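You operate a simulated robot arm through the tools that you are given. There is no shell and no other tool. Be economical: measure what you need, move in short steps, check, and stop when the job is done.

Carry out the task below with a simulated two-armed robot. There is one attempt and no reset: what you move stays moved.

TASK
Take the 12 bolt from the top of the steel table and put it on the filter on the top of the steel table. Then take the short bolt from the top of the steel table and put it on top of the orange filter. Then put the brake pad marked "92" from the top of the steel table on top of the black seat. Then stack the tall carton labelled "200" from the top of the steel table on top of the tall carton that says "330". Then take the blue spring clip from the top of the steel table and leave it on the top of the wood-topped table. Then take the silver bracket from the top of the steel table and leave it on the tap bench top. Then pull the middle cabinet drawer open. Do these in the order given. Set down upright: bracket.

The check looks at the end state, three seconds after you hand in, the way a careful person would. Anything else that was tipped, shoved, dropped, spilled or broken makes it a failure.

THE ROBOT
Two 7-joint arms with two-finger parallel grippers on one trunk, on a base that drives. Base frame: it is fixed to the floor where the robot stands at the start and does not move with it; the origin is under the middle of the robot, x ahead of it, y to its left, z up; the surface under the hand at the start is at about z = 0.84. Readings come in m, rad, newtons and seconds.
The left shoulder is at the start at [0.02, 0.113, 1.247], the right one opposite. With the tool pointing down near the work surface each hand reaches from about 0.18 to 0.6 m from the robot's upright axis, wherever it stands, measured 20 degrees to its own side. Places, roughly: black seat (40x33x8 cm) [-3.1, 3.1, 0.9]; bolt [0.5, 0, 1]; bracket [1, 1, 0.75]; brake pad [0.5, -0.25, 0.75]; filter (9x5x3 cm) [1.2, 0.8, 0.9]; middle cabinet drawer [-5.8, 4, 0.7]; orange filter [0.75, 0.5, 1]; short bolt (4x2x2 cm) [0.4, 0, 0.9]; spring clip [0.75, 0.25, 0.75]; tall carton [0.5, -0.25, 1]; tap bench top [0.1, -1.8, 0.9]; top of the wood-topped table [-2.1, 2.7, 0.8]. Payload 1.57 kg a hand.
The tool frame of a hand sits at the grasp point between the pads (the TCP): z along the fingers, y along the line on which they close. The tips reach 0.03 m beyond it. The gripper opens to 0.08 m. The fingers are 0.017 m wide and 0.012 m thick; the gripper's body (0.04 by 0.082 m) begins 0.08 m behind the TCP.
Orientation is that of the tool frame in the base frame, as a unit quaternion [x, y, z, w]. With the fingers straight down and closing along the base's y, the tool's x points along the base's -x, its y along +y and its z along -z.

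THE INTERFACE
- The arms move only by the tool step_arm. It takes "left_plan", "right_plan" or both (then of equal length, played together; a hand with none holds still); each is a list of rows, each a list of 3 entries, a list of its own where there are three numbers: the shift along the base's x, y, z in units of 250 mm (1.0 is 250 mm), then the turn, a rotation vector about the base's x, y, z in units of 60 degrees (1.0 is 60 degrees), then the opening, from 0 (shut) to 1 (fully open). In form: [[[tx, ty, tz], [ax, ay, az], claw], ...]. A call has 1 to 12 rows; each row is the pose to reach, as a shift and turn from the pose commanded when the call began. A call with a number of a shift or a turn outside -1 to 1 is refused whole. Each row takes 0.2 s and may step no farther than 0.05 m and 0.15 rad from the row before; otherwise, or with a gripper value out of range, the whole call is refused. Where a pose cannot be reached the arm comes as near as it can. A force on the tool above 40 N (or 10 N above the force at the start of the call, whichever is more), or a blocked arm, ends the call early, and 0.2 s more pass. The fingers move at their own pace (about 0.045 m/s each) and stop on an object; they squeeze with about 35 N. The grip force told is the motor's: it shows also when the fingers shut on nothing. Time passes only in rows, and 0.2 s behind the last, so rows that repeat a pose let the fingers close. The reply holds the time, the measured pose of the TCP, the force on the tool along the base axes, the opening and the grip force, in the units named above and with some noise, with the torque about the TCP (base axes, N m) and any sound that the robot's microphone picked up, and new pictures: "pictures" is both (left out), scene, wrist or none (wrist: the cameras of the hands that moved).
- Cameras (640 x 400 px; columns grow to the right, rows downward): "scene" is now at [0.099, 0.0035, 1.3771]; the picture's right is [0.06, -1.00, 0.00], its down [-0.52, -0.03, -0.85] and it looks along [0.85, 0.05, -0.52] (base axes); focal length 248 px, centre (320, 200). "left" rides on the left gripper at [0.072, 0.007, -0.122] in its tool frame; the picture's right is [-0.09, 1.00, 0.00], its down [-0.84, -0.08, -0.54] and it looks along [-0.54, -0.05, 0.84] (tool axes); focal length 238 px, centre (320, 200). "right" rides on the right gripper at [0.072, -0.007, -0.122] in its tool frame; the picture's right is [0.09, 1.00, 0.00], its down [-0.84, 0.08, -0.54] and it looks along [-0.54, 0.05, 0.84] (tool axes); focal length 238 px, centre (320, 200). There is no depth. A picture from a camera that has moved, and an enlarged one, comes with that camera's place and axes in the base frame and with its lens.
- raise_lower(by): slides the trunk up (or, below 0, down) by that many m; the arms and the scene camera ride with it, the base frame stays. It gives what a move gives, with no picture.
- steer(legs): drives the robot by 1 to 6 legs, each [ahead, left, turn to the left] in m, m and rad, along the robot's own axes; the way and the turn of a leg run together, so that a leg with both is an arc; at most 1.5 m and 3.142 rad a leg. The arms and the cameras ride along, it lands a little off, and it stops where it bumps. It gives what a move gives, and a new picture of the scene camera.
- pan_tilt(pan, tilt): turns the head with the scene camera to pan (to the left, within 1.396 rad either way) and tilt (down, from -0.506 to 1.204), counted from straight ahead of the robot. It gives what a move gives, and a new picture of the scene camera.
- close_up(camera, box): a new picture of the part [left, top, right, bottom] of that camera's present view, enlarged. The clock stands still meanwhile.
- finish_job(): hands the job in; it is judged then, once.

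Work in short steps. Places have to be worked out from the pictures, the camera data and where the tool is seen: move nearer, look again, correct. Check each grasp and each placing, and mend what went wrong. You have 196 turns and 260 pictures in all, those below and enlarged ones among them. Open the grippers and draw the arms clear of the work before you hand the job in, unless the task says otherwise; then end with one line.

The tools are called as a command line: name --argument value ..., lists and objects as JSON in quotes. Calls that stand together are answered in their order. step_arm: Moves the arms, as the interface text tells. Its arguments: {"type":"object","properties":{"left_plan":{"type":"array","items":{"type":"array"}},"right_plan":{"type":"array","items":{"type":"array"}},"pictures":{"type":"string","enum":["both","scene","wrist","none"]}},"required":[]} The other tools are called the same way: raise_lower (by) slides the trunk up or down; steer (legs) drives the base; pan_tilt (pan, tilt) turns the head that bears the scene camera; close_up (camera, box) takes an enlarged picture of a part of a camera's view; finish_job () hands the job in.

At the start:

```text
time: 0.0
left_tcp_pos: [0.3778, 0.1355, 1.198]
left_tcp_rot: [-0.001, 1.0, 0.0, 0.0]
left_contact_force: [-0.3, 1.1, 0.2]
left_moment: [0.0, -0.01, 0.01]
left_width: 0.0797
left_gripper_force: 0.1
right_tcp_pos: [0.3941, -0.2394, 1.1972]
right_tcp_rot: [0.0, 1.0, 0.0, 0.0]
right_contact_force: [-0.3, -0.4, 0.6]
right_moment: [-0.03, 0.01, -0.03]
right_width: 0.08
right_gripper_force: 0.0
trunk travel left (down, up): [-0.3, 0.27]
robot x, y, heading: [-0.0004, 0.0017, 0.006]
head pan, tilt: [0.065, 0.546]
```

scene: 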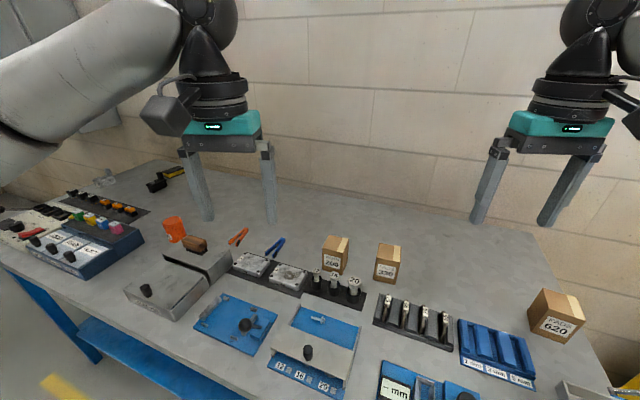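
right: 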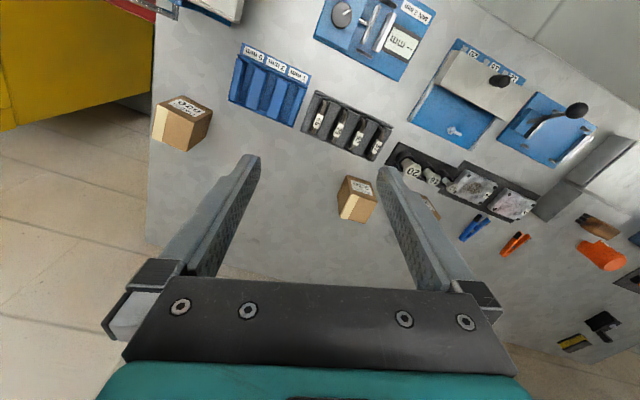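
left: 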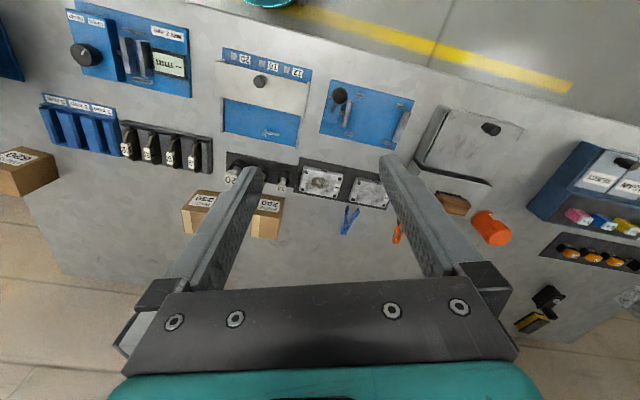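

The scene shows a crowded steel table. I'll enlarge several parts to identify the objects.

close_up --camera "scene" --box '[220, 220, 400, 400]'

close_up --camera "scene" --box '[0, 160, 220, 320]'

close_up --camera "scene" --box '[360, 270, 620, 400]'

```text
2.22 times, centred on (310, 310) of scene
camera zoom: at [0.099, 0.0035, 1.3771], right [0.06, -1.0, 0.0], down [-0.52, -0.03, -0.85], along [0.85, 0.05, -0.52], focal length 552 px, centre (342, -44)
```

zoom: 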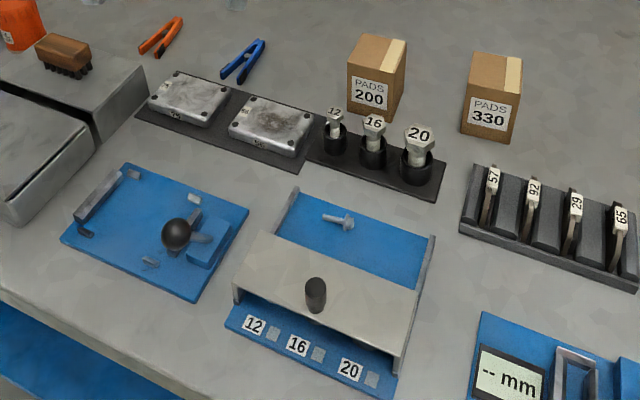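

```text
2.50 times, centred on (110, 240) of scene
camera zoom: at [0.099, 0.0035, 1.3771], right [0.06, -1.0, 0.0], down [-0.52, -0.03, -0.85], along [0.85, 0.05, -0.52], focal length 621 px, centre (845, 100)
```

zoom: 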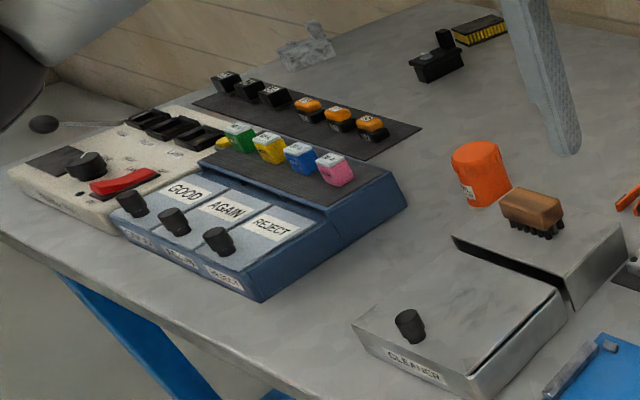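

```text
2.46 times, centred on (490, 335) of scene
camera zoom: at [0.099, 0.0035, 1.3771], right [0.06, -1.0, 0.0], down [-0.52, -0.03, -0.85], along [0.85, 0.05, -0.52], focal length 611 px, centre (-98, -132)
```

zoom: 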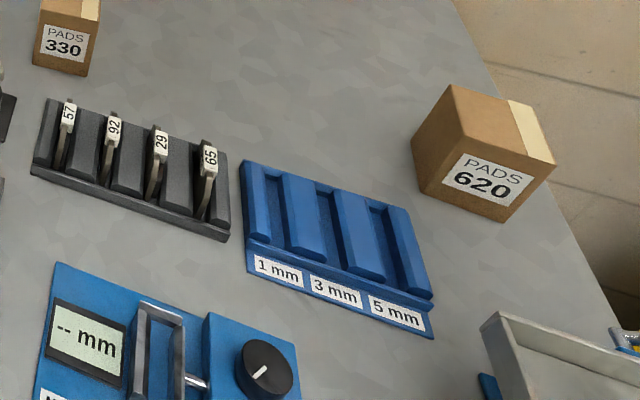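

Filter is the yellow/black pleated block at the far left back of the table, and the bracket is the silver piece beside it. I pan left and right to see the surroundings.

pan_tilt --pan 1.0 --tilt 0.45

pan_tilt --pan -1.1 --tilt 0.4

```text
time: 1.2
left_tcp_pos: [0.3778, 0.1359, 1.1983]
left_tcp_rot: [-0.001, 1.0, 0.0, 0.0]
left_contact_force: [-0.8, 0.1, 0.3]
left_moment: [-0.02, -0.02, 0.0]
left_width: 0.0801
left_gripper_force: 0.0
right_tcp_pos: [0.3952, -0.2399, 1.1971]
right_tcp_rot: [-0.001, 1.0, 0.0, -0.001]
right_contact_force: [-0.9, -0.5, -0.5]
right_moment: [-0.02, 0.02, 0.0]
right_width: 0.0798
right_gripper_force: 0.1
trunk travel left (down, up): [-0.3, 0.27]
robot x, y, heading: [-0.0016, -0.0035, 0.003]
head pan, tilt: [1.0, 0.45]
camera scene: at [0.059, 0.0751, 1.3859], right [0.84, -0.54, 0.0], down [-0.24, -0.37, -0.9], along [0.49, 0.76, -0.44], focal length 248 px, centre (320, 200)
```

scene: 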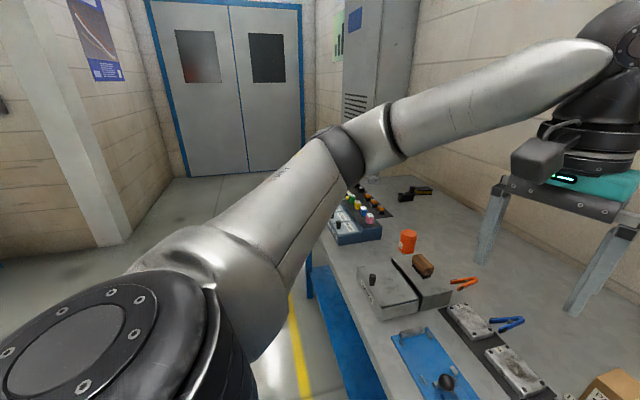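

```text
time: 3.2
left_tcp_pos: [0.3769, 0.1366, 1.1978]
left_tcp_rot: [-0.001, 1.0, 0.0, 0.0]
left_contact_force: [0.4, 0.0, -0.3]
left_moment: [-0.01, 0.0, -0.01]
left_width: 0.0798
left_gripper_force: 0.0
right_tcp_pos: [0.395, -0.2394, 1.1971]
right_tcp_rot: [0.0, 1.0, 0.0, -0.001]
right_contact_force: [-0.2, 0.1, 0.5]
right_moment: [0.04, 0.0, -0.02]
right_width: 0.0801
right_gripper_force: 0.0
trunk travel left (down, up): [-0.3, 0.27]
robot x, y, heading: [-0.0039, 0.0001, -0.004]
head pan, tilt: [-1.1, 0.4]
camera scene: at [0.0514, -0.0847, 1.3905], right [-0.89, -0.45, 0.0], down [-0.18, 0.35, -0.92], along [0.42, -0.82, -0.39], focal length 248 px, centre (320, 200)
```

scene: 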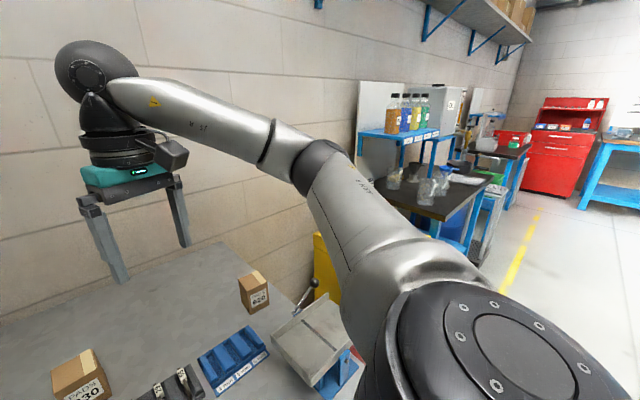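

The left end of the table looks accessible. First, the "12" bolt in the black cup at about [0.525, 0.036]. I move the left hand above it while yawing so the fingers close across the row.

pan_tilt --pan 0.0 --tilt 0.75

step_arm --left_plan '[[[0.05, -0.05, -0.06], [0, 0, 0.125], 0.6], [[0.11, -0.1, -0.12], [0, 0, 0.25], 0.6], [[0.18, -0.15, -0.18], [0, 0, 0.375], 0.6], [[0.25, -0.2, -0.24], [0, 0, 0.5], 0.6], [[0.32, -0.25, -0.3], [0, 0, 0.625], 0.6], [[0.39, -0.3, -0.36], [0, 0, 0.75], 0.6], [[0.46, -0.35, -0.42], [0, 0, 0.875], 0.6], [[0.5, -0.4, -0.5], [0, 0, 1.0], 0.6]]' --pictures "both"

```text
time: 4.5
left_tcp_pos: [0.3769, 0.136, 1.1976]
left_tcp_rot: [-0.001, 1.0, -0.001, 0.0]
left_contact_force: [0.1, 0.3, 0.5]
left_moment: [-0.01, 0.01, 0.03]
left_width: 0.0802
left_gripper_force: 0.1
right_tcp_pos: [0.3944, -0.2388, 1.1965]
right_tcp_rot: [0.0, 1.0, 0.001, 0.0]
right_contact_force: [-0.3, 0.3, -0.1]
right_moment: [-0.02, 0.01, 0.0]
right_width: 0.08
right_gripper_force: 0.0
trunk travel left (down, up): [-0.3, 0.27]
robot x, y, heading: [0.0013, 0.0007, -0.0]
head pan, tilt: [0.0, 0.75]
camera scene: at [0.0922, -0.0023, 1.3594], right [0.0, -1.0, 0.0], down [-0.68, 0.0, -0.73], along [0.73, 0.0, -0.68], focal length 248 px, centre (320, 200)
```

scene: 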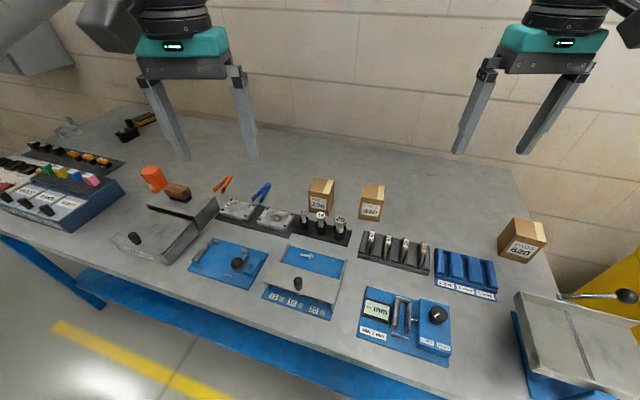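

```text
time: 6.3
left_tcp_pos: [0.5032, 0.0345, 1.071]
left_tcp_rot: [-0.502, 0.865, 0.001, 0.001]
left_contact_force: [0.1, -0.8, -0.3]
left_moment: [0.0, 0.0, -0.01]
left_width: 0.0481
left_gripper_force: 0.0
right_tcp_pos: [0.3947, -0.2397, 1.1965]
right_tcp_rot: [0.0, 1.0, -0.001, 0.0]
right_contact_force: [-0.6, 0.2, 0.7]
right_moment: [-0.01, 0.02, 0.01]
right_width: 0.0799
right_gripper_force: 0.1
trunk travel left (down, up): [-0.3, 0.27]
robot x, y, heading: [-0.0049, 0.0032, -0.003]
head pan, tilt: [0.0, 0.75]
camera scene: at [0.0923, -0.0025, 1.3594], right [0.0, -1.0, 0.0], down [-0.68, 0.0, -0.73], along [0.73, 0.0, -0.68], focal length 248 px, centre (320, 200)
camera left: at [0.4603, -0.024, 1.1949], right [-0.82, 0.57, 0.0], down [0.48, 0.69, 0.54], along [0.31, 0.44, -0.84], focal length 238 px, centre (320, 200)
```

scene: 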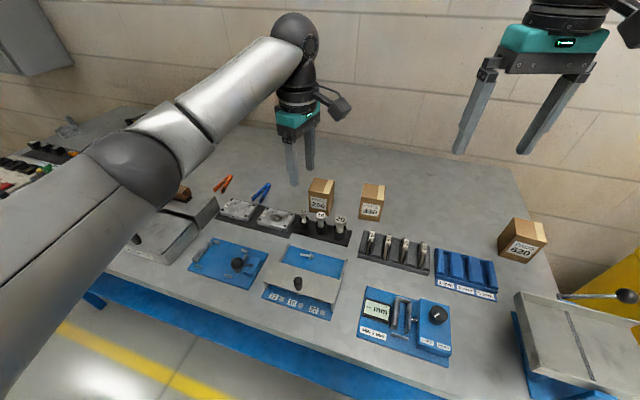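
left: 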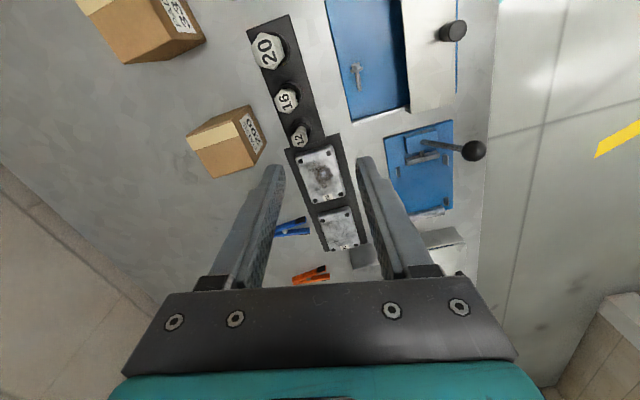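

The 12 bolt measures about [0.53, 0.036]; I lower toward it, add ~11° of yaw and look closer.

step_arm --left_plan '[[[0.05, 0.0, -0.12], [0, 0, 0.09], 0.6], [[0.1, 0.0, -0.24], [0, 0, 0.19], 0.6]]' --pictures "wrist"

close_up --camera "left" --box '[220, 60, 400, 180]'

close_up --camera "scene" --box '[260, 130, 380, 250]'

```text
time: 7.0
left_tcp_pos: [0.5282, 0.0358, 1.0118]
left_tcp_rot: [-0.584, 0.812, 0.0, 0.0]
left_contact_force: [-0.2, -0.1, 0.0]
left_moment: [0.03, -0.02, 0.01]
left_width: 0.048
left_gripper_force: 0.1
right_tcp_pos: [0.3945, -0.2393, 1.1984]
right_tcp_rot: [0.0, 1.0, 0.0, 0.001]
right_contact_force: [0.0, 1.3, 0.9]
right_moment: [0.01, 0.04, 0.01]
right_width: 0.08
right_gripper_force: 0.1
trunk travel left (down, up): [-0.3, 0.27]
robot x, y, heading: [0.0014, -0.0011, -0.004]
head pan, tilt: [0.0, 0.75]
camera left: at [0.4977, -0.0308, 1.1344], right [-0.92, 0.4, 0.0], down [0.34, 0.77, 0.54], along [0.22, 0.5, -0.84], focal length 238 px, centre (320, 200)
```

left: 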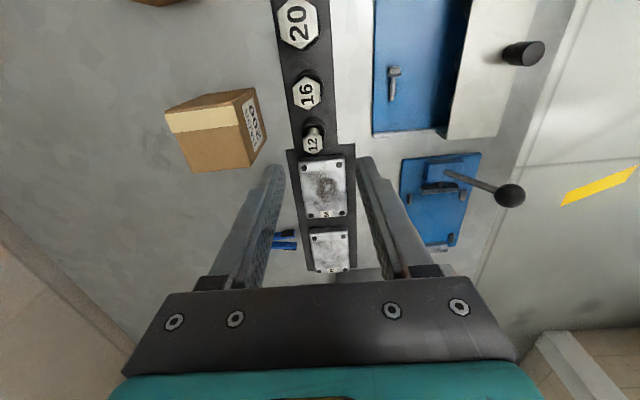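

```text
3.33 times, centred on (310, 120) of left
camera zoom: at [0.4977, -0.0308, 1.1344], right [-0.92, 0.4, 0.0], down [0.34, 0.77, 0.54], along [0.22, 0.5, -0.84], focal length 794 px, centre (353, 467)
```

zoom: 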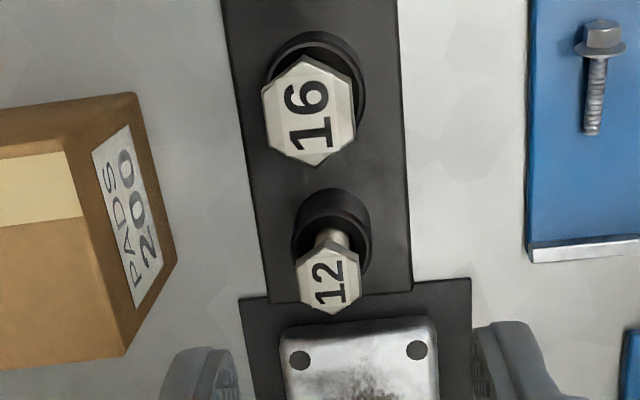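

```text
3.33 times, centred on (320, 190) of scene
camera zoom: at [0.0923, -0.0023, 1.3594], right [0.0, -1.0, 0.0], down [-0.68, 0.0, -0.73], along [0.73, 0.0, -0.68], focal length 828 px, centre (320, 233)
```

zoom: 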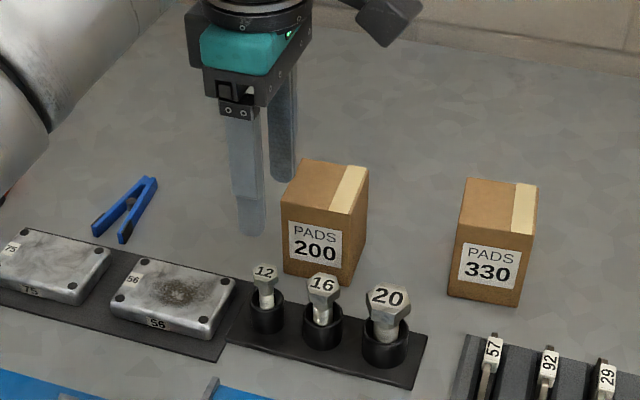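

Head top triangulates to [0.536, 0.040, 0.912], cup rim ~0.882. I lower to TCP z≈0.919 so the tips stay above the cup rim, then close.

step_arm --left_plan '[[[0.015, 0.008, -0.12], [0, 0, 0.03], 0.6], [[0.032, 0.016, -0.24], [0, 0, 0.06], 0.6], [[0.032, 0.016, -0.37], [0, 0, 0.06], 0.6], [[0.032, 0.016, -0.37], [0, 0, 0.06], 0.6]]' --pictures "both"

close_up --camera "scene" --box '[270, 160, 360, 250]'

```text
time: 8.0
left_tcp_pos: [0.5362, 0.0396, 0.9194]
left_tcp_rot: [-0.61, 0.793, 0.0, 0.0]
left_contact_force: [0.4, 0.3, -0.9]
left_moment: [0.0, 0.01, 0.01]
left_width: 0.048
left_gripper_force: 0.2
right_tcp_pos: [0.3963, -0.2399, 1.1978]
right_tcp_rot: [0.0, 1.0, 0.0, 0.0]
right_contact_force: [0.9, -0.2, 0.4]
right_moment: [0.01, 0.02, 0.02]
right_width: 0.08
right_gripper_force: 0.0
trunk travel left (down, up): [-0.3, 0.27]
robot x, y, heading: [0.0032, -0.0036, 0.003]
head pan, tilt: [0.0, 0.75]
camera scene: at [0.0921, -0.0021, 1.3595], right [0.0, -1.0, 0.0], down [-0.68, 0.0, -0.73], along [0.73, 0.0, -0.68], focal length 248 px, centre (320, 200)
camera left: at [0.5091, -0.0286, 1.0421], right [-0.94, 0.34, 0.0], down [0.29, 0.79, 0.54], along [0.19, 0.51, -0.84], focal length 238 px, centre (320, 200)
```

scene: 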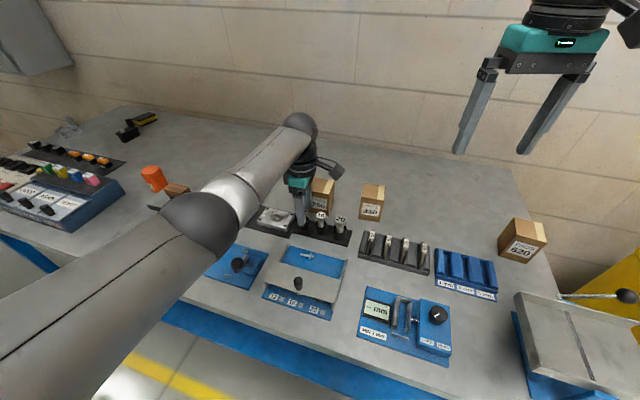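
left: 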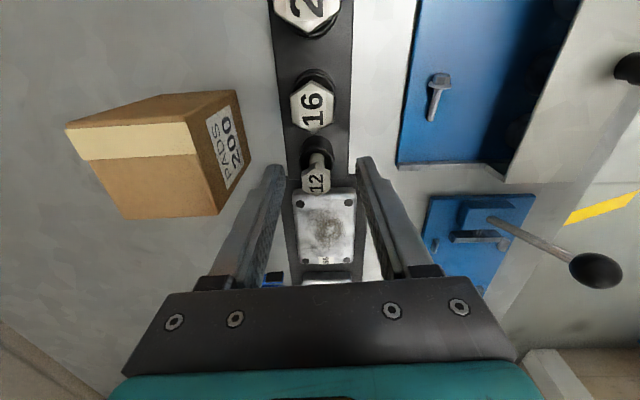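

```text
4.44 times, centred on (315, 205) of scene
camera zoom: at [0.0921, -0.0021, 1.3595], right [0.0, -1.0, 0.0], down [-0.68, 0.0, -0.73], along [0.73, 0.0, -0.68], focal length 1103 px, centre (342, 178)
```

zoom: 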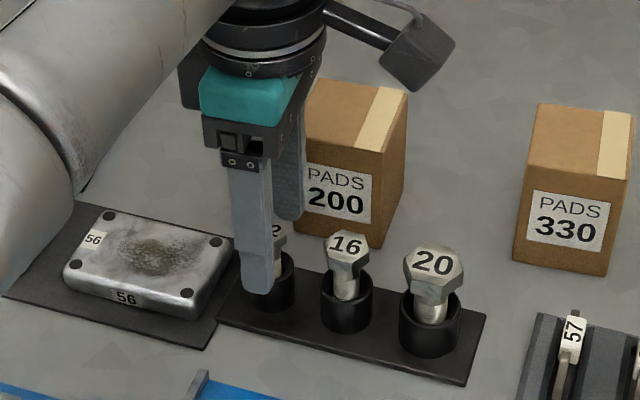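

The head sits between the fingers as predicted. Close.

step_arm --left_plan '[[[0, 0, 0], [0, 0, 0], 0.0], [[0, 0, 0], [0, 0, 0], 0.0], [[0, 0, 0], [0, 0, 0], 0.0], [[0, 0, 0], [0, 0, 0], 0.0]]' --pictures "wrist"

```text
time: 8.9
left_tcp_pos: [0.5355, 0.0396, 0.9195]
left_tcp_rot: [-0.61, 0.793, 0.0, 0.0]
left_contact_force: [0.2, -0.2, -0.7]
left_moment: [0.0, -0.02, 0.0]
left_width: 0.0182
left_gripper_force: 32.2
right_tcp_pos: [0.396, -0.2393, 1.1965]
right_tcp_rot: [0.0, 1.0, 0.0, 0.0]
right_contact_force: [0.4, -0.7, 0.7]
right_moment: [0.0, 0.0, 0.0]
right_width: 0.0798
right_gripper_force: 0.0
trunk travel left (down, up): [-0.3, 0.27]
robot x, y, heading: [-0.0046, 0.0025, 0.0]
head pan, tilt: [0.0, 0.75]
camera left: at [0.5093, -0.0287, 1.0425], right [-0.94, 0.35, 0.0], down [0.29, 0.79, 0.54], along [0.19, 0.51, -0.84], focal length 238 px, centre (320, 200)
```

left: 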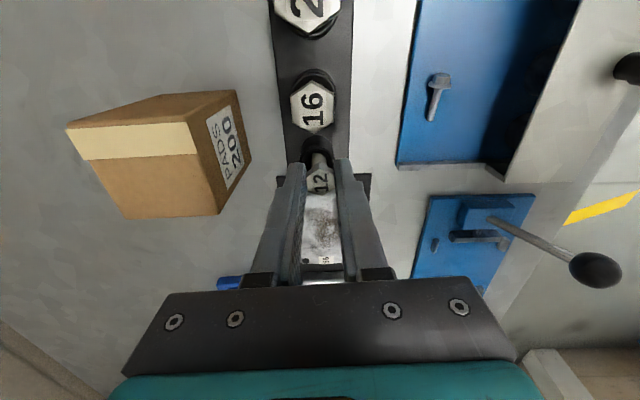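

Gripped at 18 mm. Lift straight up and check.

step_arm --left_plan '[[[0, 0, 0.16], [0, 0, 0], 0.0], [[0, 0, 0.32], [0, 0, 0], 0.0], [[0, 0, 0.5], [0, 0, 0], 0.0], [[0, 0, 0.68], [0, 0, 0], 0.0], [[-0.1, 0.1, 0.86], [0, 0, -0.12], 0.0], [[-0.25, 0.2, 1.0], [0, 0, -0.25], 0.0]]' --pictures "both"

close_up --camera "scene" --box '[200, 100, 360, 250]'

```text
refused: row 5 steps farther than a row can; nothing moved
```

```text
2.67 times, centred on (280, 175) of scene
camera zoom: at [0.0923, -0.0022, 1.3594], right [0.0, -1.0, 0.0], down [-0.68, 0.0, -0.73], along [0.73, 0.0, -0.68], focal length 662 px, centre (427, 267)
```

zoom: 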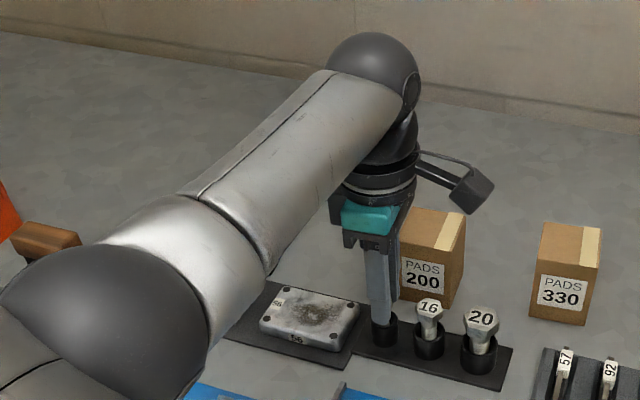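

A row was too long; I redo the lift with shorter steps.

step_arm --left_plan '[[[0, 0, 0.16], [0, 0, 0], 0.0], [[0, 0, 0.32], [0, 0, 0], 0.0], [[0, 0, 0.48], [0, 0, 0], 0.0], [[0, 0, 0.64], [0, 0, 0], 0.0], [[-0.08, 0.08, 0.78], [0, 0, -0.12], 0.0], [[-0.16, 0.16, 0.9], [0, 0, -0.24], 0.0], [[-0.28, 0.24, 1.0], [0, 0, -0.36], 0.0]]' --pictures "wrist"

pan_tilt --pan 0.9 --tilt 0.5

```text
time: 10.6
left_tcp_pos: [0.4638, 0.1011, 1.17]
left_tcp_rot: [-0.45, 0.893, 0.001, 0.0]
left_contact_force: [-1.3, 0.3, -0.9]
left_moment: [0.03, -0.03, -0.01]
left_width: 0.018
left_gripper_force: 32.3
right_tcp_pos: [0.3935, -0.2398, 1.1975]
right_tcp_rot: [0.0, 1.0, 0.0, 0.0]
right_contact_force: [0.4, 0.0, 0.1]
right_moment: [-0.03, 0.01, 0.01]
right_width: 0.08
right_gripper_force: 0.0
trunk travel left (down, up): [-0.3, 0.27]
robot x, y, heading: [0.0012, 0.0017, 0.004]
head pan, tilt: [0.0, 0.75]
camera left: at [0.415, 0.0472, 1.2926], right [-0.74, 0.67, 0.0], down [0.56, 0.63, 0.54], along [0.36, 0.4, -0.84], focal length 238 px, centre (320, 200)
```

left: 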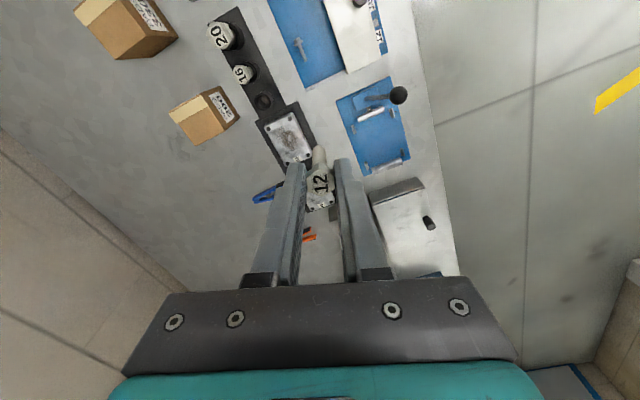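

```text
time: 11.8
left_tcp_pos: [0.4653, 0.0994, 1.1695]
left_tcp_rot: [-0.449, 0.893, 0.0, 0.001]
left_contact_force: [0.5, 0.3, 0.2]
left_moment: [0.01, 0.03, 0.0]
left_width: 0.0182
left_gripper_force: 32.6
right_tcp_pos: [0.3953, -0.2397, 1.1969]
right_tcp_rot: [0.0, 1.0, 0.001, 0.0]
right_contact_force: [-0.6, -0.3, -0.2]
right_moment: [0.0, -0.03, 0.01]
right_width: 0.0797
right_gripper_force: 0.0
trunk travel left (down, up): [-0.3, 0.27]
robot x, y, heading: [-0.0009, 0.0016, -0.0]
head pan, tilt: [0.901, 0.499]
camera scene: at [0.0659, 0.0691, 1.3814], right [0.78, -0.62, 0.0], down [-0.3, -0.38, -0.88], along [0.55, 0.69, -0.48], focal length 248 px, centre (320, 200)
```

scene: 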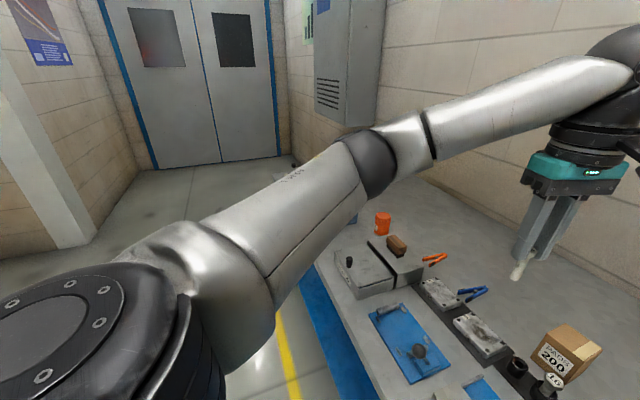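

Bolt is held. I drive back, then left along the table to its left end, and turn to face along the table.

steer --legs '[[-0.15, 0, 0], [0.298, 0.925, 0], [0.298, 0.925, 0], [0, 0, -1.886]]'

pan_tilt --pan 0.3 --tilt 0.6

```text
time: 27.0
left_tcp_pos: [0.3954, 1.3882, 1.169]
left_tcp_rot: [0.458, 0.889, 0.0, -0.001]
left_contact_force: [-0.9, 0.3, -0.4]
left_moment: [0.02, -0.02, 0.0]
left_width: 0.0179
left_gripper_force: 32.4
right_tcp_pos: [0.0921, 1.5597, 1.1968]
right_tcp_rot: [0.809, 0.587, 0.001, 0.0]
right_contact_force: [-0.1, 0.0, 0.4]
right_moment: [-0.02, 0.0, -0.01]
right_width: 0.0799
right_gripper_force: 0.0
trunk travel left (down, up): [-0.3, 0.27]
robot x, y, heading: [0.4438, 1.8591, -1.891]
head pan, tilt: [0.901, 0.499]
camera scene: at [0.4907, 1.7733, 1.3814], right [-0.83, -0.55, 0.0], down [-0.26, 0.4, -0.88], along [0.49, -0.73, -0.48], focal length 248 px, centre (320, 200)
```

scene: 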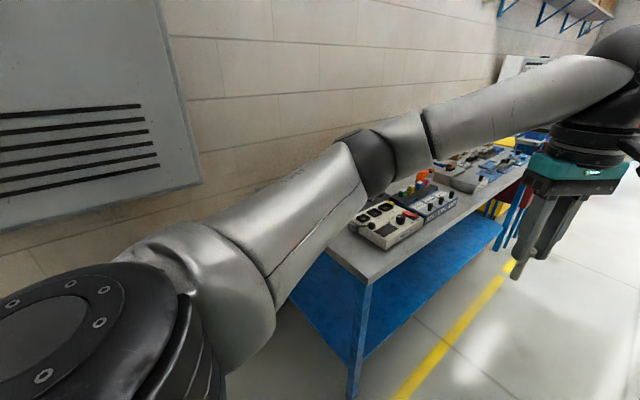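

```text
time: 28.0
left_tcp_pos: [0.3956, 1.3878, 1.1687]
left_tcp_rot: [0.458, 0.889, 0.0, 0.0]
left_contact_force: [0.2, 0.2, -0.3]
left_moment: [0.03, -0.04, -0.02]
left_width: 0.018
left_gripper_force: 32.6
right_tcp_pos: [0.0938, 1.5585, 1.1973]
right_tcp_rot: [0.81, 0.587, 0.0, 0.0]
right_contact_force: [-1.0, 0.6, 0.5]
right_moment: [0.03, -0.04, 0.01]
right_width: 0.0801
right_gripper_force: 0.0
trunk travel left (down, up): [-0.3, 0.27]
robot x, y, heading: [0.4476, 1.864, -1.884]
head pan, tilt: [0.3, 0.6]
camera scene: at [0.4392, 1.7607, 1.3723], right [-1.0, 0.01, 0.0], down [0.01, 0.56, -0.83], along [-0.01, -0.83, -0.56], focal length 248 px, centre (320, 200)
```

scene: 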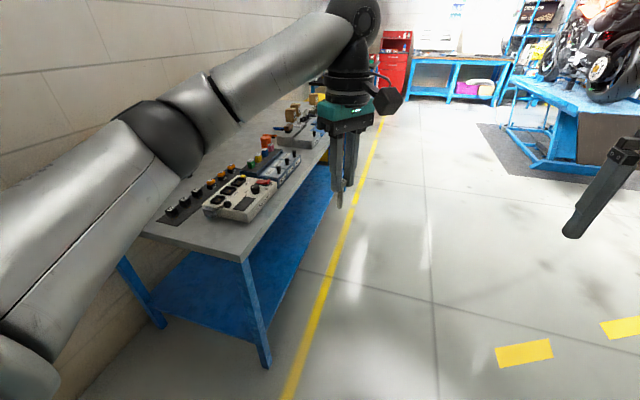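

The table's left end is at about u=1.42 along its length; a wall locker hangs near it. I strafe partway and look left to measure the locker and the filter.

steer --legs '[[0.1, 0.4, 0]]'

pan_tilt --pan 1.0 --tilt 0.3

```text
time: 30.6
left_tcp_pos: [0.7433, 1.1677, 1.1701]
left_tcp_rot: [0.459, 0.888, 0.0, -0.001]
left_contact_force: [0.1, 0.0, -0.7]
left_moment: [-0.01, 0.02, 0.04]
left_width: 0.0179
left_gripper_force: 32.3
right_tcp_pos: [0.443, 1.3405, 1.1972]
right_tcp_rot: [0.81, 0.586, 0.0, 0.0]
right_contact_force: [0.8, 0.7, -0.8]
right_moment: [0.02, 0.01, 0.03]
right_width: 0.0799
right_gripper_force: 0.0
trunk travel left (down, up): [-0.3, 0.27]
robot x, y, heading: [0.7933, 1.6415, -1.891]
head pan, tilt: [0.3, 0.6]
camera scene: at [0.7881, 1.5411, 1.3723], right [-1.0, 0.02, 0.0], down [0.01, 0.57, -0.82], along [-0.01, -0.82, -0.57], focal length 248 px, centre (320, 200)
```

scene: 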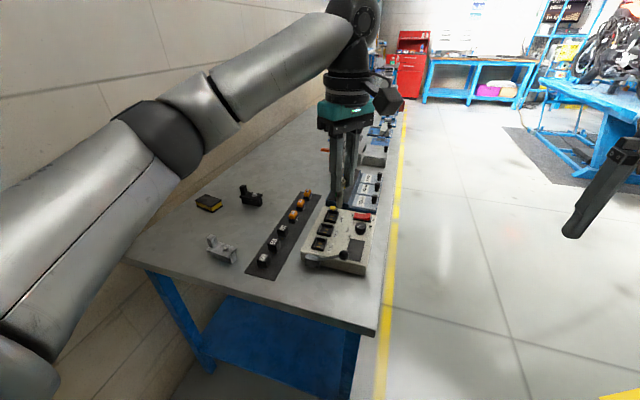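

```text
time: 31.6
left_tcp_pos: [0.7431, 1.1682, 1.17]
left_tcp_rot: [0.459, 0.888, 0.0, 0.0]
left_contact_force: [-0.5, -0.2, -1.3]
left_moment: [0.01, -0.05, 0.02]
left_width: 0.0178
left_gripper_force: 33.0
right_tcp_pos: [0.4408, 1.3408, 1.197]
right_tcp_rot: [0.809, 0.587, 0.0, 0.0]
right_contact_force: [0.0, -0.3, 0.5]
right_moment: [0.0, -0.06, 0.0]
right_width: 0.0798
right_gripper_force: 0.1
trunk travel left (down, up): [-0.3, 0.27]
robot x, y, heading: [0.7926, 1.6383, -1.889]
head pan, tilt: [1.0, 0.3]
camera scene: at [0.848, 1.5573, 1.3998], right [-0.78, -0.63, 0.0], down [-0.19, 0.23, -0.96], along [0.6, -0.74, -0.3], focal length 248 px, centre (320, 200)
```

scene: 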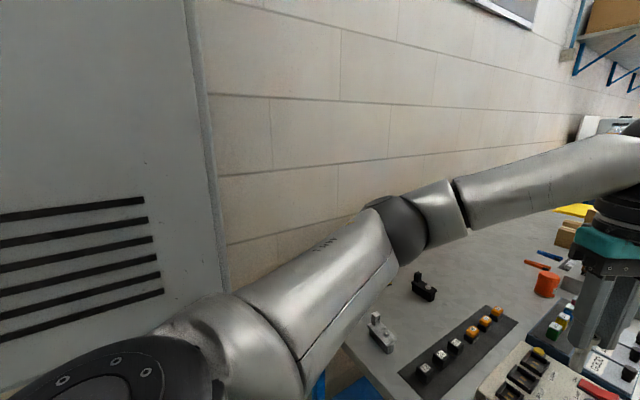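

Filter at about [1.167, 0.829]; locker face at n≈1.05, so there's room. I drive to n≈0.5, u≈1.64 and turn slightly left.

steer --legs '[[0.0, 0.28, 0], [0.16, 0, 0], [0, 0, 0.22]]'

pan_tilt --pan 0.35 --tilt 0.85

```text
time: 35.4
left_tcp_pos: [1.0631, 0.931, 1.1694]
left_tcp_rot: [0.359, 0.934, 0.0, 0.0]
left_contact_force: [1.2, 0.3, -1.1]
left_moment: [0.01, 0.0, 0.02]
left_width: 0.0181
left_gripper_force: 32.9
right_tcp_pos: [0.7304, 1.0326, 1.1974]
right_tcp_rot: [0.741, 0.672, 0.0, 0.0]
right_contact_force: [0.4, 0.4, -0.1]
right_moment: [0.0, 0.02, -0.01]
right_width: 0.0801
right_gripper_force: 0.1
trunk travel left (down, up): [-0.3, 0.27]
robot x, y, heading: [1.0085, 1.4035, -1.668]
head pan, tilt: [1.0, 0.3]
camera scene: at [1.0803, 1.333, 1.3998], right [-0.62, -0.78, 0.0], down [-0.23, 0.18, -0.96], along [0.75, -0.59, -0.3], focal length 248 px, centre (320, 200)
```

scene: 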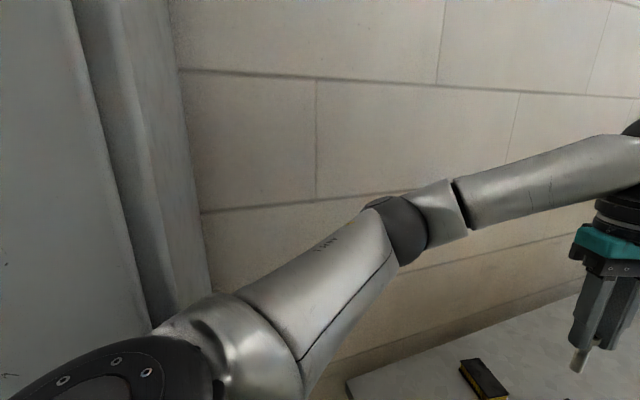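

```text
time: 36.4
left_tcp_pos: [1.0632, 0.9292, 1.1694]
left_tcp_rot: [0.359, 0.933, 0.001, 0.0]
left_contact_force: [-0.1, -0.1, -1.3]
left_moment: [0.0, 0.0, -0.03]
left_width: 0.0178
left_gripper_force: 33.2
right_tcp_pos: [0.7312, 1.0336, 1.1968]
right_tcp_rot: [0.741, 0.672, 0.0, 0.0]
right_contact_force: [0.4, 0.3, 0.6]
right_moment: [0.03, 0.02, -0.03]
right_width: 0.0801
right_gripper_force: 0.1
trunk travel left (down, up): [-0.3, 0.27]
robot x, y, heading: [1.0081, 1.4018, -1.665]
head pan, tilt: [0.351, 0.85]
camera scene: at [1.0263, 1.3154, 1.3515], right [-0.97, -0.25, 0.0], down [-0.19, 0.73, -0.66], along [0.17, -0.64, -0.75], focal length 248 px, centre (320, 200)
```

scene: 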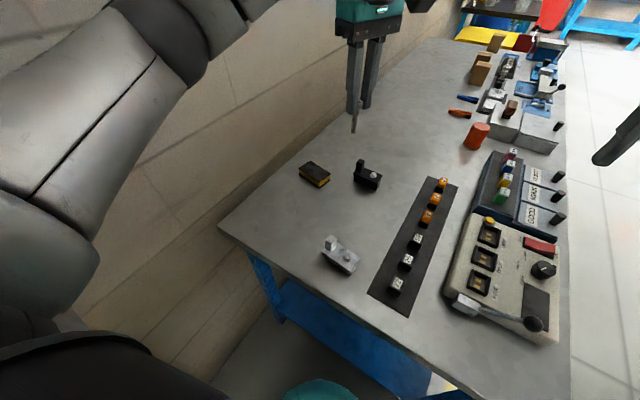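

Excellent view. I zoom on the filter, bracket, and orange filter.

close_up --camera "scene" --box '[280, 130, 400, 205]'

close_up --camera "scene" --box '[280, 200, 400, 300]'

close_up --camera "scene" --box '[440, 80, 540, 160]'

```text
5.33 times, centred on (340, 168) of scene
camera zoom: at [1.0263, 1.3154, 1.3515], right [-0.97, -0.25, 0.0], down [-0.19, 0.73, -0.66], along [0.17, -0.64, -0.75], focal length 1324 px, centre (213, 373)
```

zoom: 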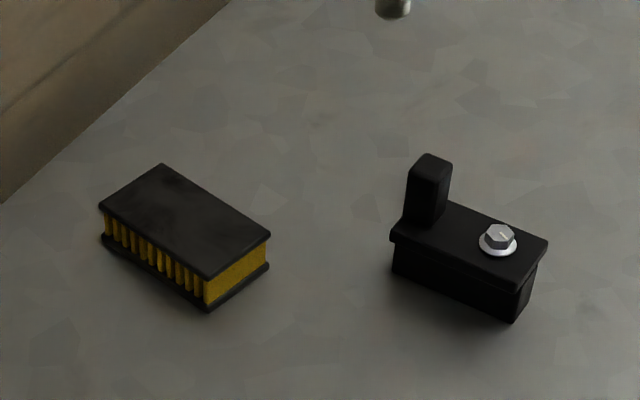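

```text
4.00 times, centred on (340, 250) of scene
camera zoom: at [1.0263, 1.3154, 1.3515], right [-0.97, -0.25, 0.0], down [-0.19, 0.73, -0.66], along [0.17, -0.64, -0.75], focal length 993 px, centre (240, 0)
```

zoom: 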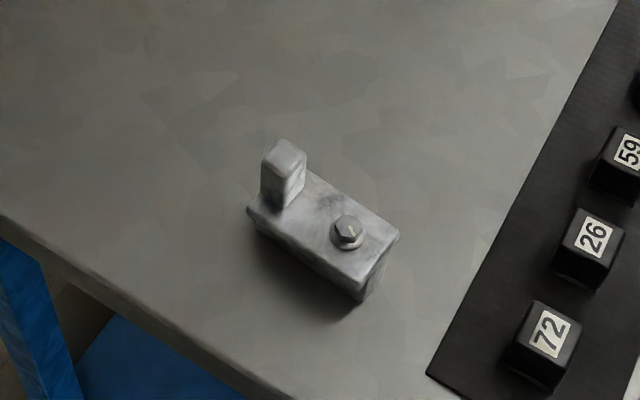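

```text
5.00 times, centred on (490, 120) of scene
camera zoom: at [1.0263, 1.3154, 1.3515], right [-0.97, -0.25, 0.0], down [-0.19, 0.73, -0.66], along [0.17, -0.64, -0.75], focal length 1241 px, centre (-530, 600)
```

zoom: 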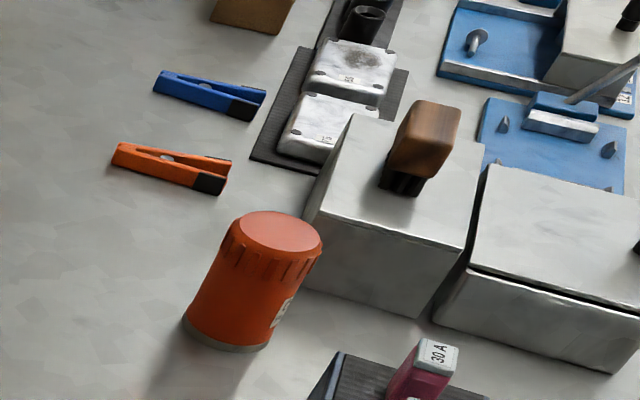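

Both filters stand with flat tops. Filter top centre ≈ [1.179, 0.802, 0.87], long axis at −30°. I check the bolt's protruding length.

close_up --camera "scene" --box '[325, 0, 405, 140]'

```text
2.86 times, centred on (365, 70) of scene
camera zoom: at [1.0263, 1.3154, 1.3515], right [-0.97, -0.25, 0.0], down [-0.19, 0.73, -0.66], along [0.17, -0.64, -0.75], focal length 709 px, centre (191, 571)
```

zoom: 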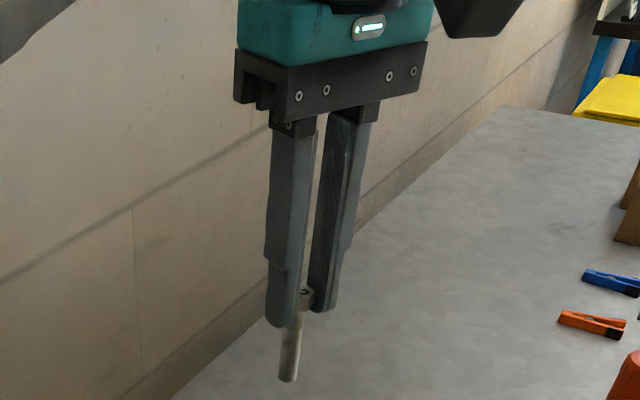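

The bolt tip extends ~6 cm beyond the TCP. I pitch the hand forward by 60° above the filter so the bolt can be laid down nearly flat along it.

step_arm --left_plan '[[[0.05, -0.055, -0.05], [-0.084, -0.093, 0], 0.0], [[0.1, -0.11, -0.1], [-0.168, -0.185, 0], 0.0], [[0.15, -0.165, -0.15], [-0.251, -0.278, 0], 0.0], [[0.2, -0.22, -0.2], [-0.335, -0.371, 0], 0.0], [[0.25, -0.275, -0.25], [-0.419, -0.463, 0], 0.0], [[0.3, -0.33, -0.3], [-0.503, -0.556, 0], 0.0], [[0.35, -0.385, -0.35], [-0.586, -0.648, 0], 0.0], [[0.388, -0.44, -0.4], [-0.67, -0.741, 0], 0.0]]' --pictures "both"

```text
time: 38.2
left_tcp_pos: [1.1586, 0.8204, 1.0712]
left_tcp_rot: [0.312, 0.808, -0.18, 0.467]
left_contact_force: [-0.1, 0.5, -0.1]
left_moment: [0.04, 0.0, 0.0]
left_width: 0.0
left_gripper_force: 21.3
right_tcp_pos: [0.7305, 1.0331, 1.196]
right_tcp_rot: [0.74, 0.672, 0.001, 0.0]
right_contact_force: [-0.8, 0.5, -0.5]
right_moment: [-0.01, 0.0, -0.04]
right_width: 0.0799
right_gripper_force: 0.0
trunk travel left (down, up): [-0.3, 0.27]
robot x, y, heading: [1.0101, 1.4016, -1.669]
head pan, tilt: [0.351, 0.85]
camera scene: at [1.0262, 1.3152, 1.3514], right [-0.97, -0.25, 0.0], down [-0.19, 0.73, -0.66], along [0.17, -0.64, -0.75], focal length 248 px, centre (320, 200)
camera left: at [1.0577, 0.9199, 1.0692], right [0.7, 0.71, 0.08], down [-0.09, -0.02, 1.0], along [0.71, -0.71, 0.05], focal length 238 px, centre (320, 200)
```

scene: 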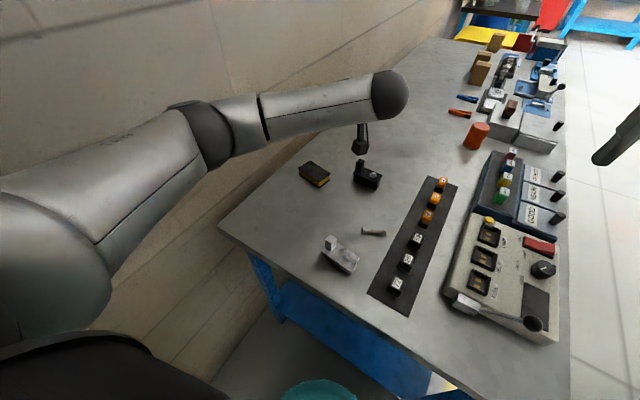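
left: 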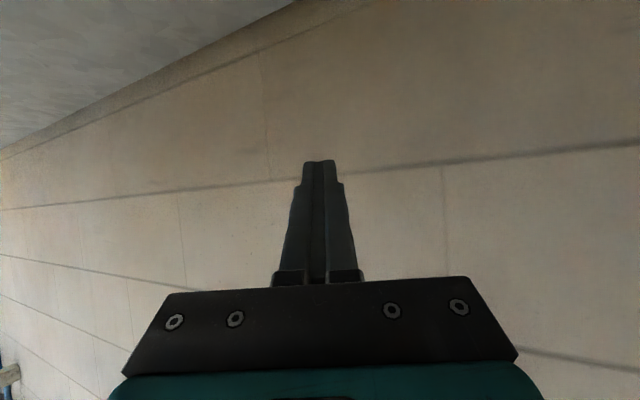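

The bolt slipped out and lies on the table near [0.99, 0.95] — unharmed, and lying is actually the convenient pose to re-grip it. I return the hand to vertical and zoom in.

step_arm --left_plan '[[[-0.05, 0.055, 0.05], [0.084, 0.093, 0], 0.2], [[-0.1, 0.11, 0.1], [0.168, 0.185, 0], 0.4], [[-0.15, 0.165, 0.15], [0.251, 0.278, 0], 0.5], [[-0.2, 0.22, 0.2], [0.335, 0.371, 0], 0.5], [[-0.25, 0.275, 0.25], [0.419, 0.463, 0], 0.5], [[-0.3, 0.33, 0.3], [0.503, 0.556, 0], 0.5], [[-0.35, 0.385, 0.35], [0.586, 0.648, 0], 0.5], [[-0.4, 0.44, 0.36], [0.67, 0.741, 0], 0.5]]' --pictures "wrist"

close_up --camera "scene" --box '[320, 200, 420, 270]'

```text
time: 40.0
left_tcp_pos: [1.0599, 0.9312, 1.1603]
left_tcp_rot: [0.36, 0.933, 0.0, -0.001]
left_contact_force: [-0.4, 0.0, 0.7]
left_moment: [0.0, 0.01, -0.02]
left_width: 0.0401
left_gripper_force: 0.0
right_tcp_pos: [0.7303, 1.0328, 1.1972]
right_tcp_rot: [0.741, 0.672, -0.001, 0.0]
right_contact_force: [0.9, -0.7, 0.0]
right_moment: [0.02, 0.0, 0.03]
right_width: 0.0799
right_gripper_force: 0.0
trunk travel left (down, up): [-0.3, 0.27]
robot x, y, heading: [1.0097, 1.4057, -1.665]
head pan, tilt: [0.351, 0.85]
camera left: at [1.0099, 0.9833, 1.2826], right [0.74, 0.68, 0.0], down [0.57, -0.62, 0.54], along [0.37, -0.4, -0.84], focal length 238 px, centre (320, 200)
```

left: 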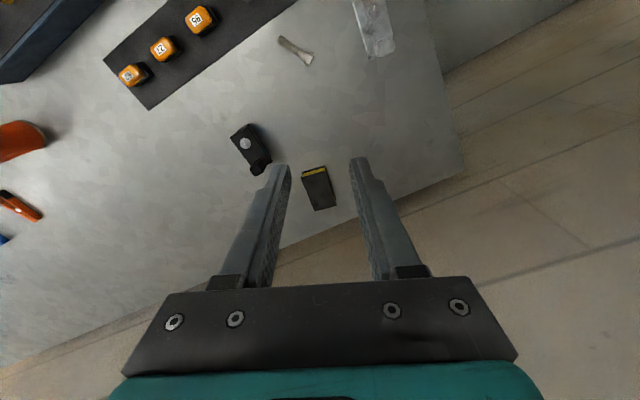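

```text
5.71 times, centred on (370, 235) of scene
camera zoom: at [1.0263, 1.3153, 1.3514], right [-0.97, -0.25, 0.0], down [-0.19, 0.73, -0.66], along [0.17, -0.64, -0.75], focal length 1419 px, centre (34, 0)
```

zoom: 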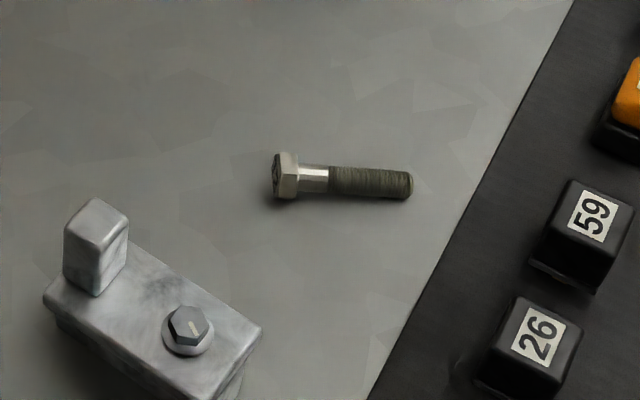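

Bolt lies from [1.010,0.956] (head) to [0.958,0.948] (tip). I yaw +51° and go above its shank.

step_arm --left_plan '[[[-0.04, 0.012, -0.09], [0, 0, 0.12], 0.5], [[-0.08, 0.024, -0.18], [0, 0, 0.24], 0.5], [[-0.12, 0.036, -0.27], [0, 0, 0.36], 0.5], [[-0.16, 0.05, -0.36], [0, 0, 0.48], 0.5], [[-0.2, 0.063, -0.45], [0, 0, 0.6], 0.5], [[-0.24, 0.075, -0.54], [0, 0, 0.73], 0.5], [[-0.27, 0.088, -0.64], [0, 0, 0.85], 0.5], [[-0.27, 0.088, -0.64], [0, 0, 0.85], 0.5]]' --pictures "wrist"

```text
time: 41.8
left_tcp_pos: [0.9908, 0.9526, 0.9989]
left_tcp_rot: [-0.078, 0.997, 0.0, -0.001]
left_contact_force: [0.0, -0.5, 0.5]
left_moment: [0.01, -0.04, 0.02]
left_width: 0.0401
left_gripper_force: 0.1
right_tcp_pos: [0.7311, 1.0332, 1.1967]
right_tcp_rot: [0.741, 0.672, 0.0, 0.0]
right_contact_force: [0.5, -0.2, -0.8]
right_moment: [-0.03, -0.01, 0.02]
right_width: 0.0799
right_gripper_force: 0.0
trunk travel left (down, up): [-0.3, 0.27]
robot x, y, heading: [1.0078, 1.4029, -1.668]
head pan, tilt: [0.351, 0.85]
camera left: at [0.9188, 0.948, 1.1225], right [-0.06, 1.0, 0.0], down [0.84, 0.05, 0.54], along [0.54, 0.04, -0.84], focal length 238 px, centre (320, 200)
```

left: 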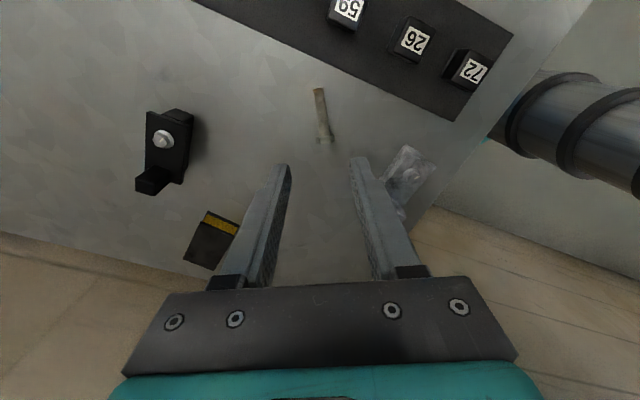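

Bolt aligned between the fingers; shift y by +5 mm and descend.

step_arm --left_plan '[[[0.0, 0.01, -0.16], [0, 0, 0.03], 0.5], [[0.0, 0.018, -0.32], [0, 0, 0.03], 0.5], [[0.0, 0.018, -0.42], [0, 0, 0.03], 0.5], [[0.0, 0.018, -0.49], [0, 0, 0.03], 0.5], [[0.0, 0.018, -0.49], [0, 0, 0.03], 0.5]]' --pictures "wrist"

```text
time: 43.0
left_tcp_pos: [0.9919, 0.9553, 0.8778]
left_tcp_rot: [-0.093, 0.996, 0.0, 0.0]
left_contact_force: [0.2, -0.4, 0.2]
left_moment: [-0.04, -0.02, 0.01]
left_width: 0.0398
left_gripper_force: 0.1
right_tcp_pos: [0.7306, 1.0338, 1.1963]
right_tcp_rot: [0.741, 0.671, -0.001, 0.001]
right_contact_force: [0.3, -0.9, 0.2]
right_moment: [0.01, 0.02, 0.0]
right_width: 0.0799
right_gripper_force: 0.1
trunk travel left (down, up): [-0.3, 0.27]
robot x, y, heading: [1.0083, 1.4061, -1.669]
head pan, tilt: [0.351, 0.85]
camera left: at [0.9188, 0.9496, 0.9996], right [-0.09, 1.0, 0.0], down [0.84, 0.08, 0.54], along [0.54, 0.05, -0.84], focal length 238 px, centre (320, 200)
```

left: 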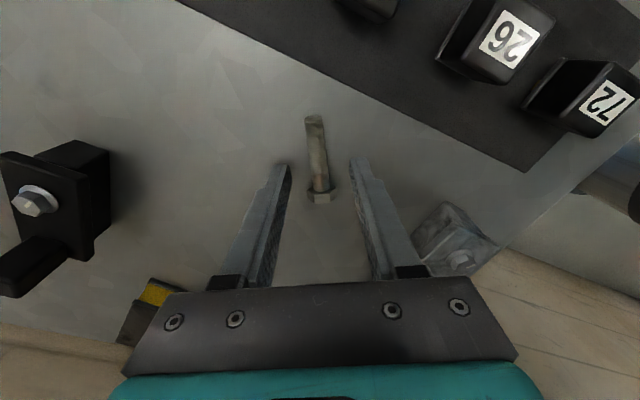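

The shank near the head is between fingertips. Lower 4 mm and close.

step_arm --left_plan '[[[0.0, 0.0, -0.016], [0, 0, 0], 0.4], [[0.0, 0.0, -0.016], [0, 0, 0], 0.0], [[0.0, 0.0, -0.016], [0, 0, 0], 0.0], [[0.0, 0.0, -0.016], [0, 0, 0], 0.0], [[0.0, 0.0, -0.016], [0, 0, 0], 0.0], [[0, 0, 0.1], [0, 0, 0], 0.0], [[0, 0, 0.25], [0, 0, 0], 0.0]]' --pictures "both"

```text
time: 44.6
left_tcp_pos: [0.9939, 0.9559, 0.9412]
left_tcp_rot: [-0.093, 0.996, 0.001, -0.001]
left_contact_force: [0.1, 0.3, -0.9]
left_moment: [0.02, 0.03, 0.02]
left_width: 0.0106
left_gripper_force: 28.3
right_tcp_pos: [0.7313, 1.0333, 1.1974]
right_tcp_rot: [0.741, 0.672, 0.0, 0.0]
right_contact_force: [-0.1, -0.4, -0.6]
right_moment: [-0.01, 0.05, -0.02]
right_width: 0.08
right_gripper_force: 0.0
trunk travel left (down, up): [-0.3, 0.27]
robot x, y, heading: [1.0113, 1.4019, -1.668]
head pan, tilt: [0.351, 0.85]
camera scene: at [1.0271, 1.3149, 1.3514], right [-0.97, -0.25, 0.0], down [-0.19, 0.73, -0.66], along [0.17, -0.64, -0.75], focal length 248 px, centre (320, 200)
camera left: at [0.9201, 0.9496, 1.0627], right [-0.09, 1.0, 0.0], down [0.84, 0.08, 0.54], along [0.54, 0.05, -0.84], focal length 238 px, centre (320, 200)
```

scene: 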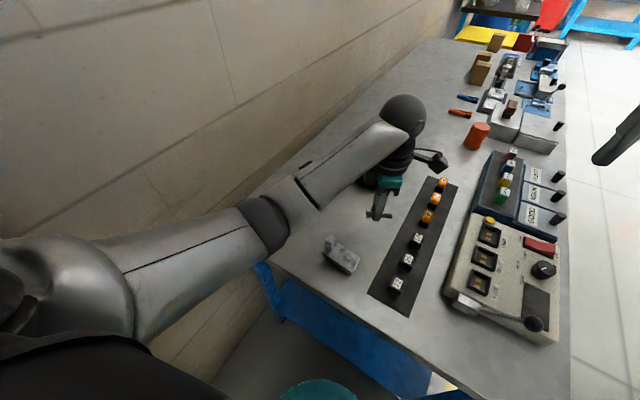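
left: 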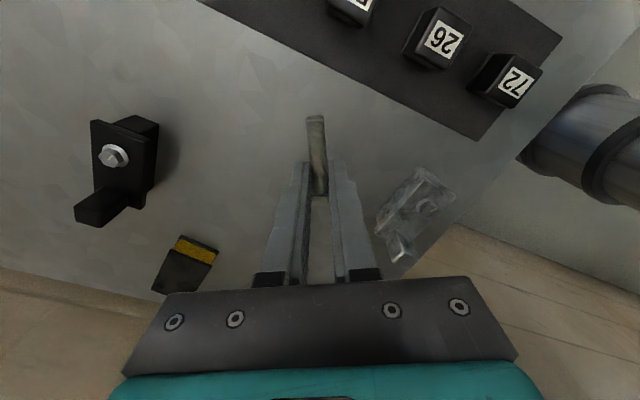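

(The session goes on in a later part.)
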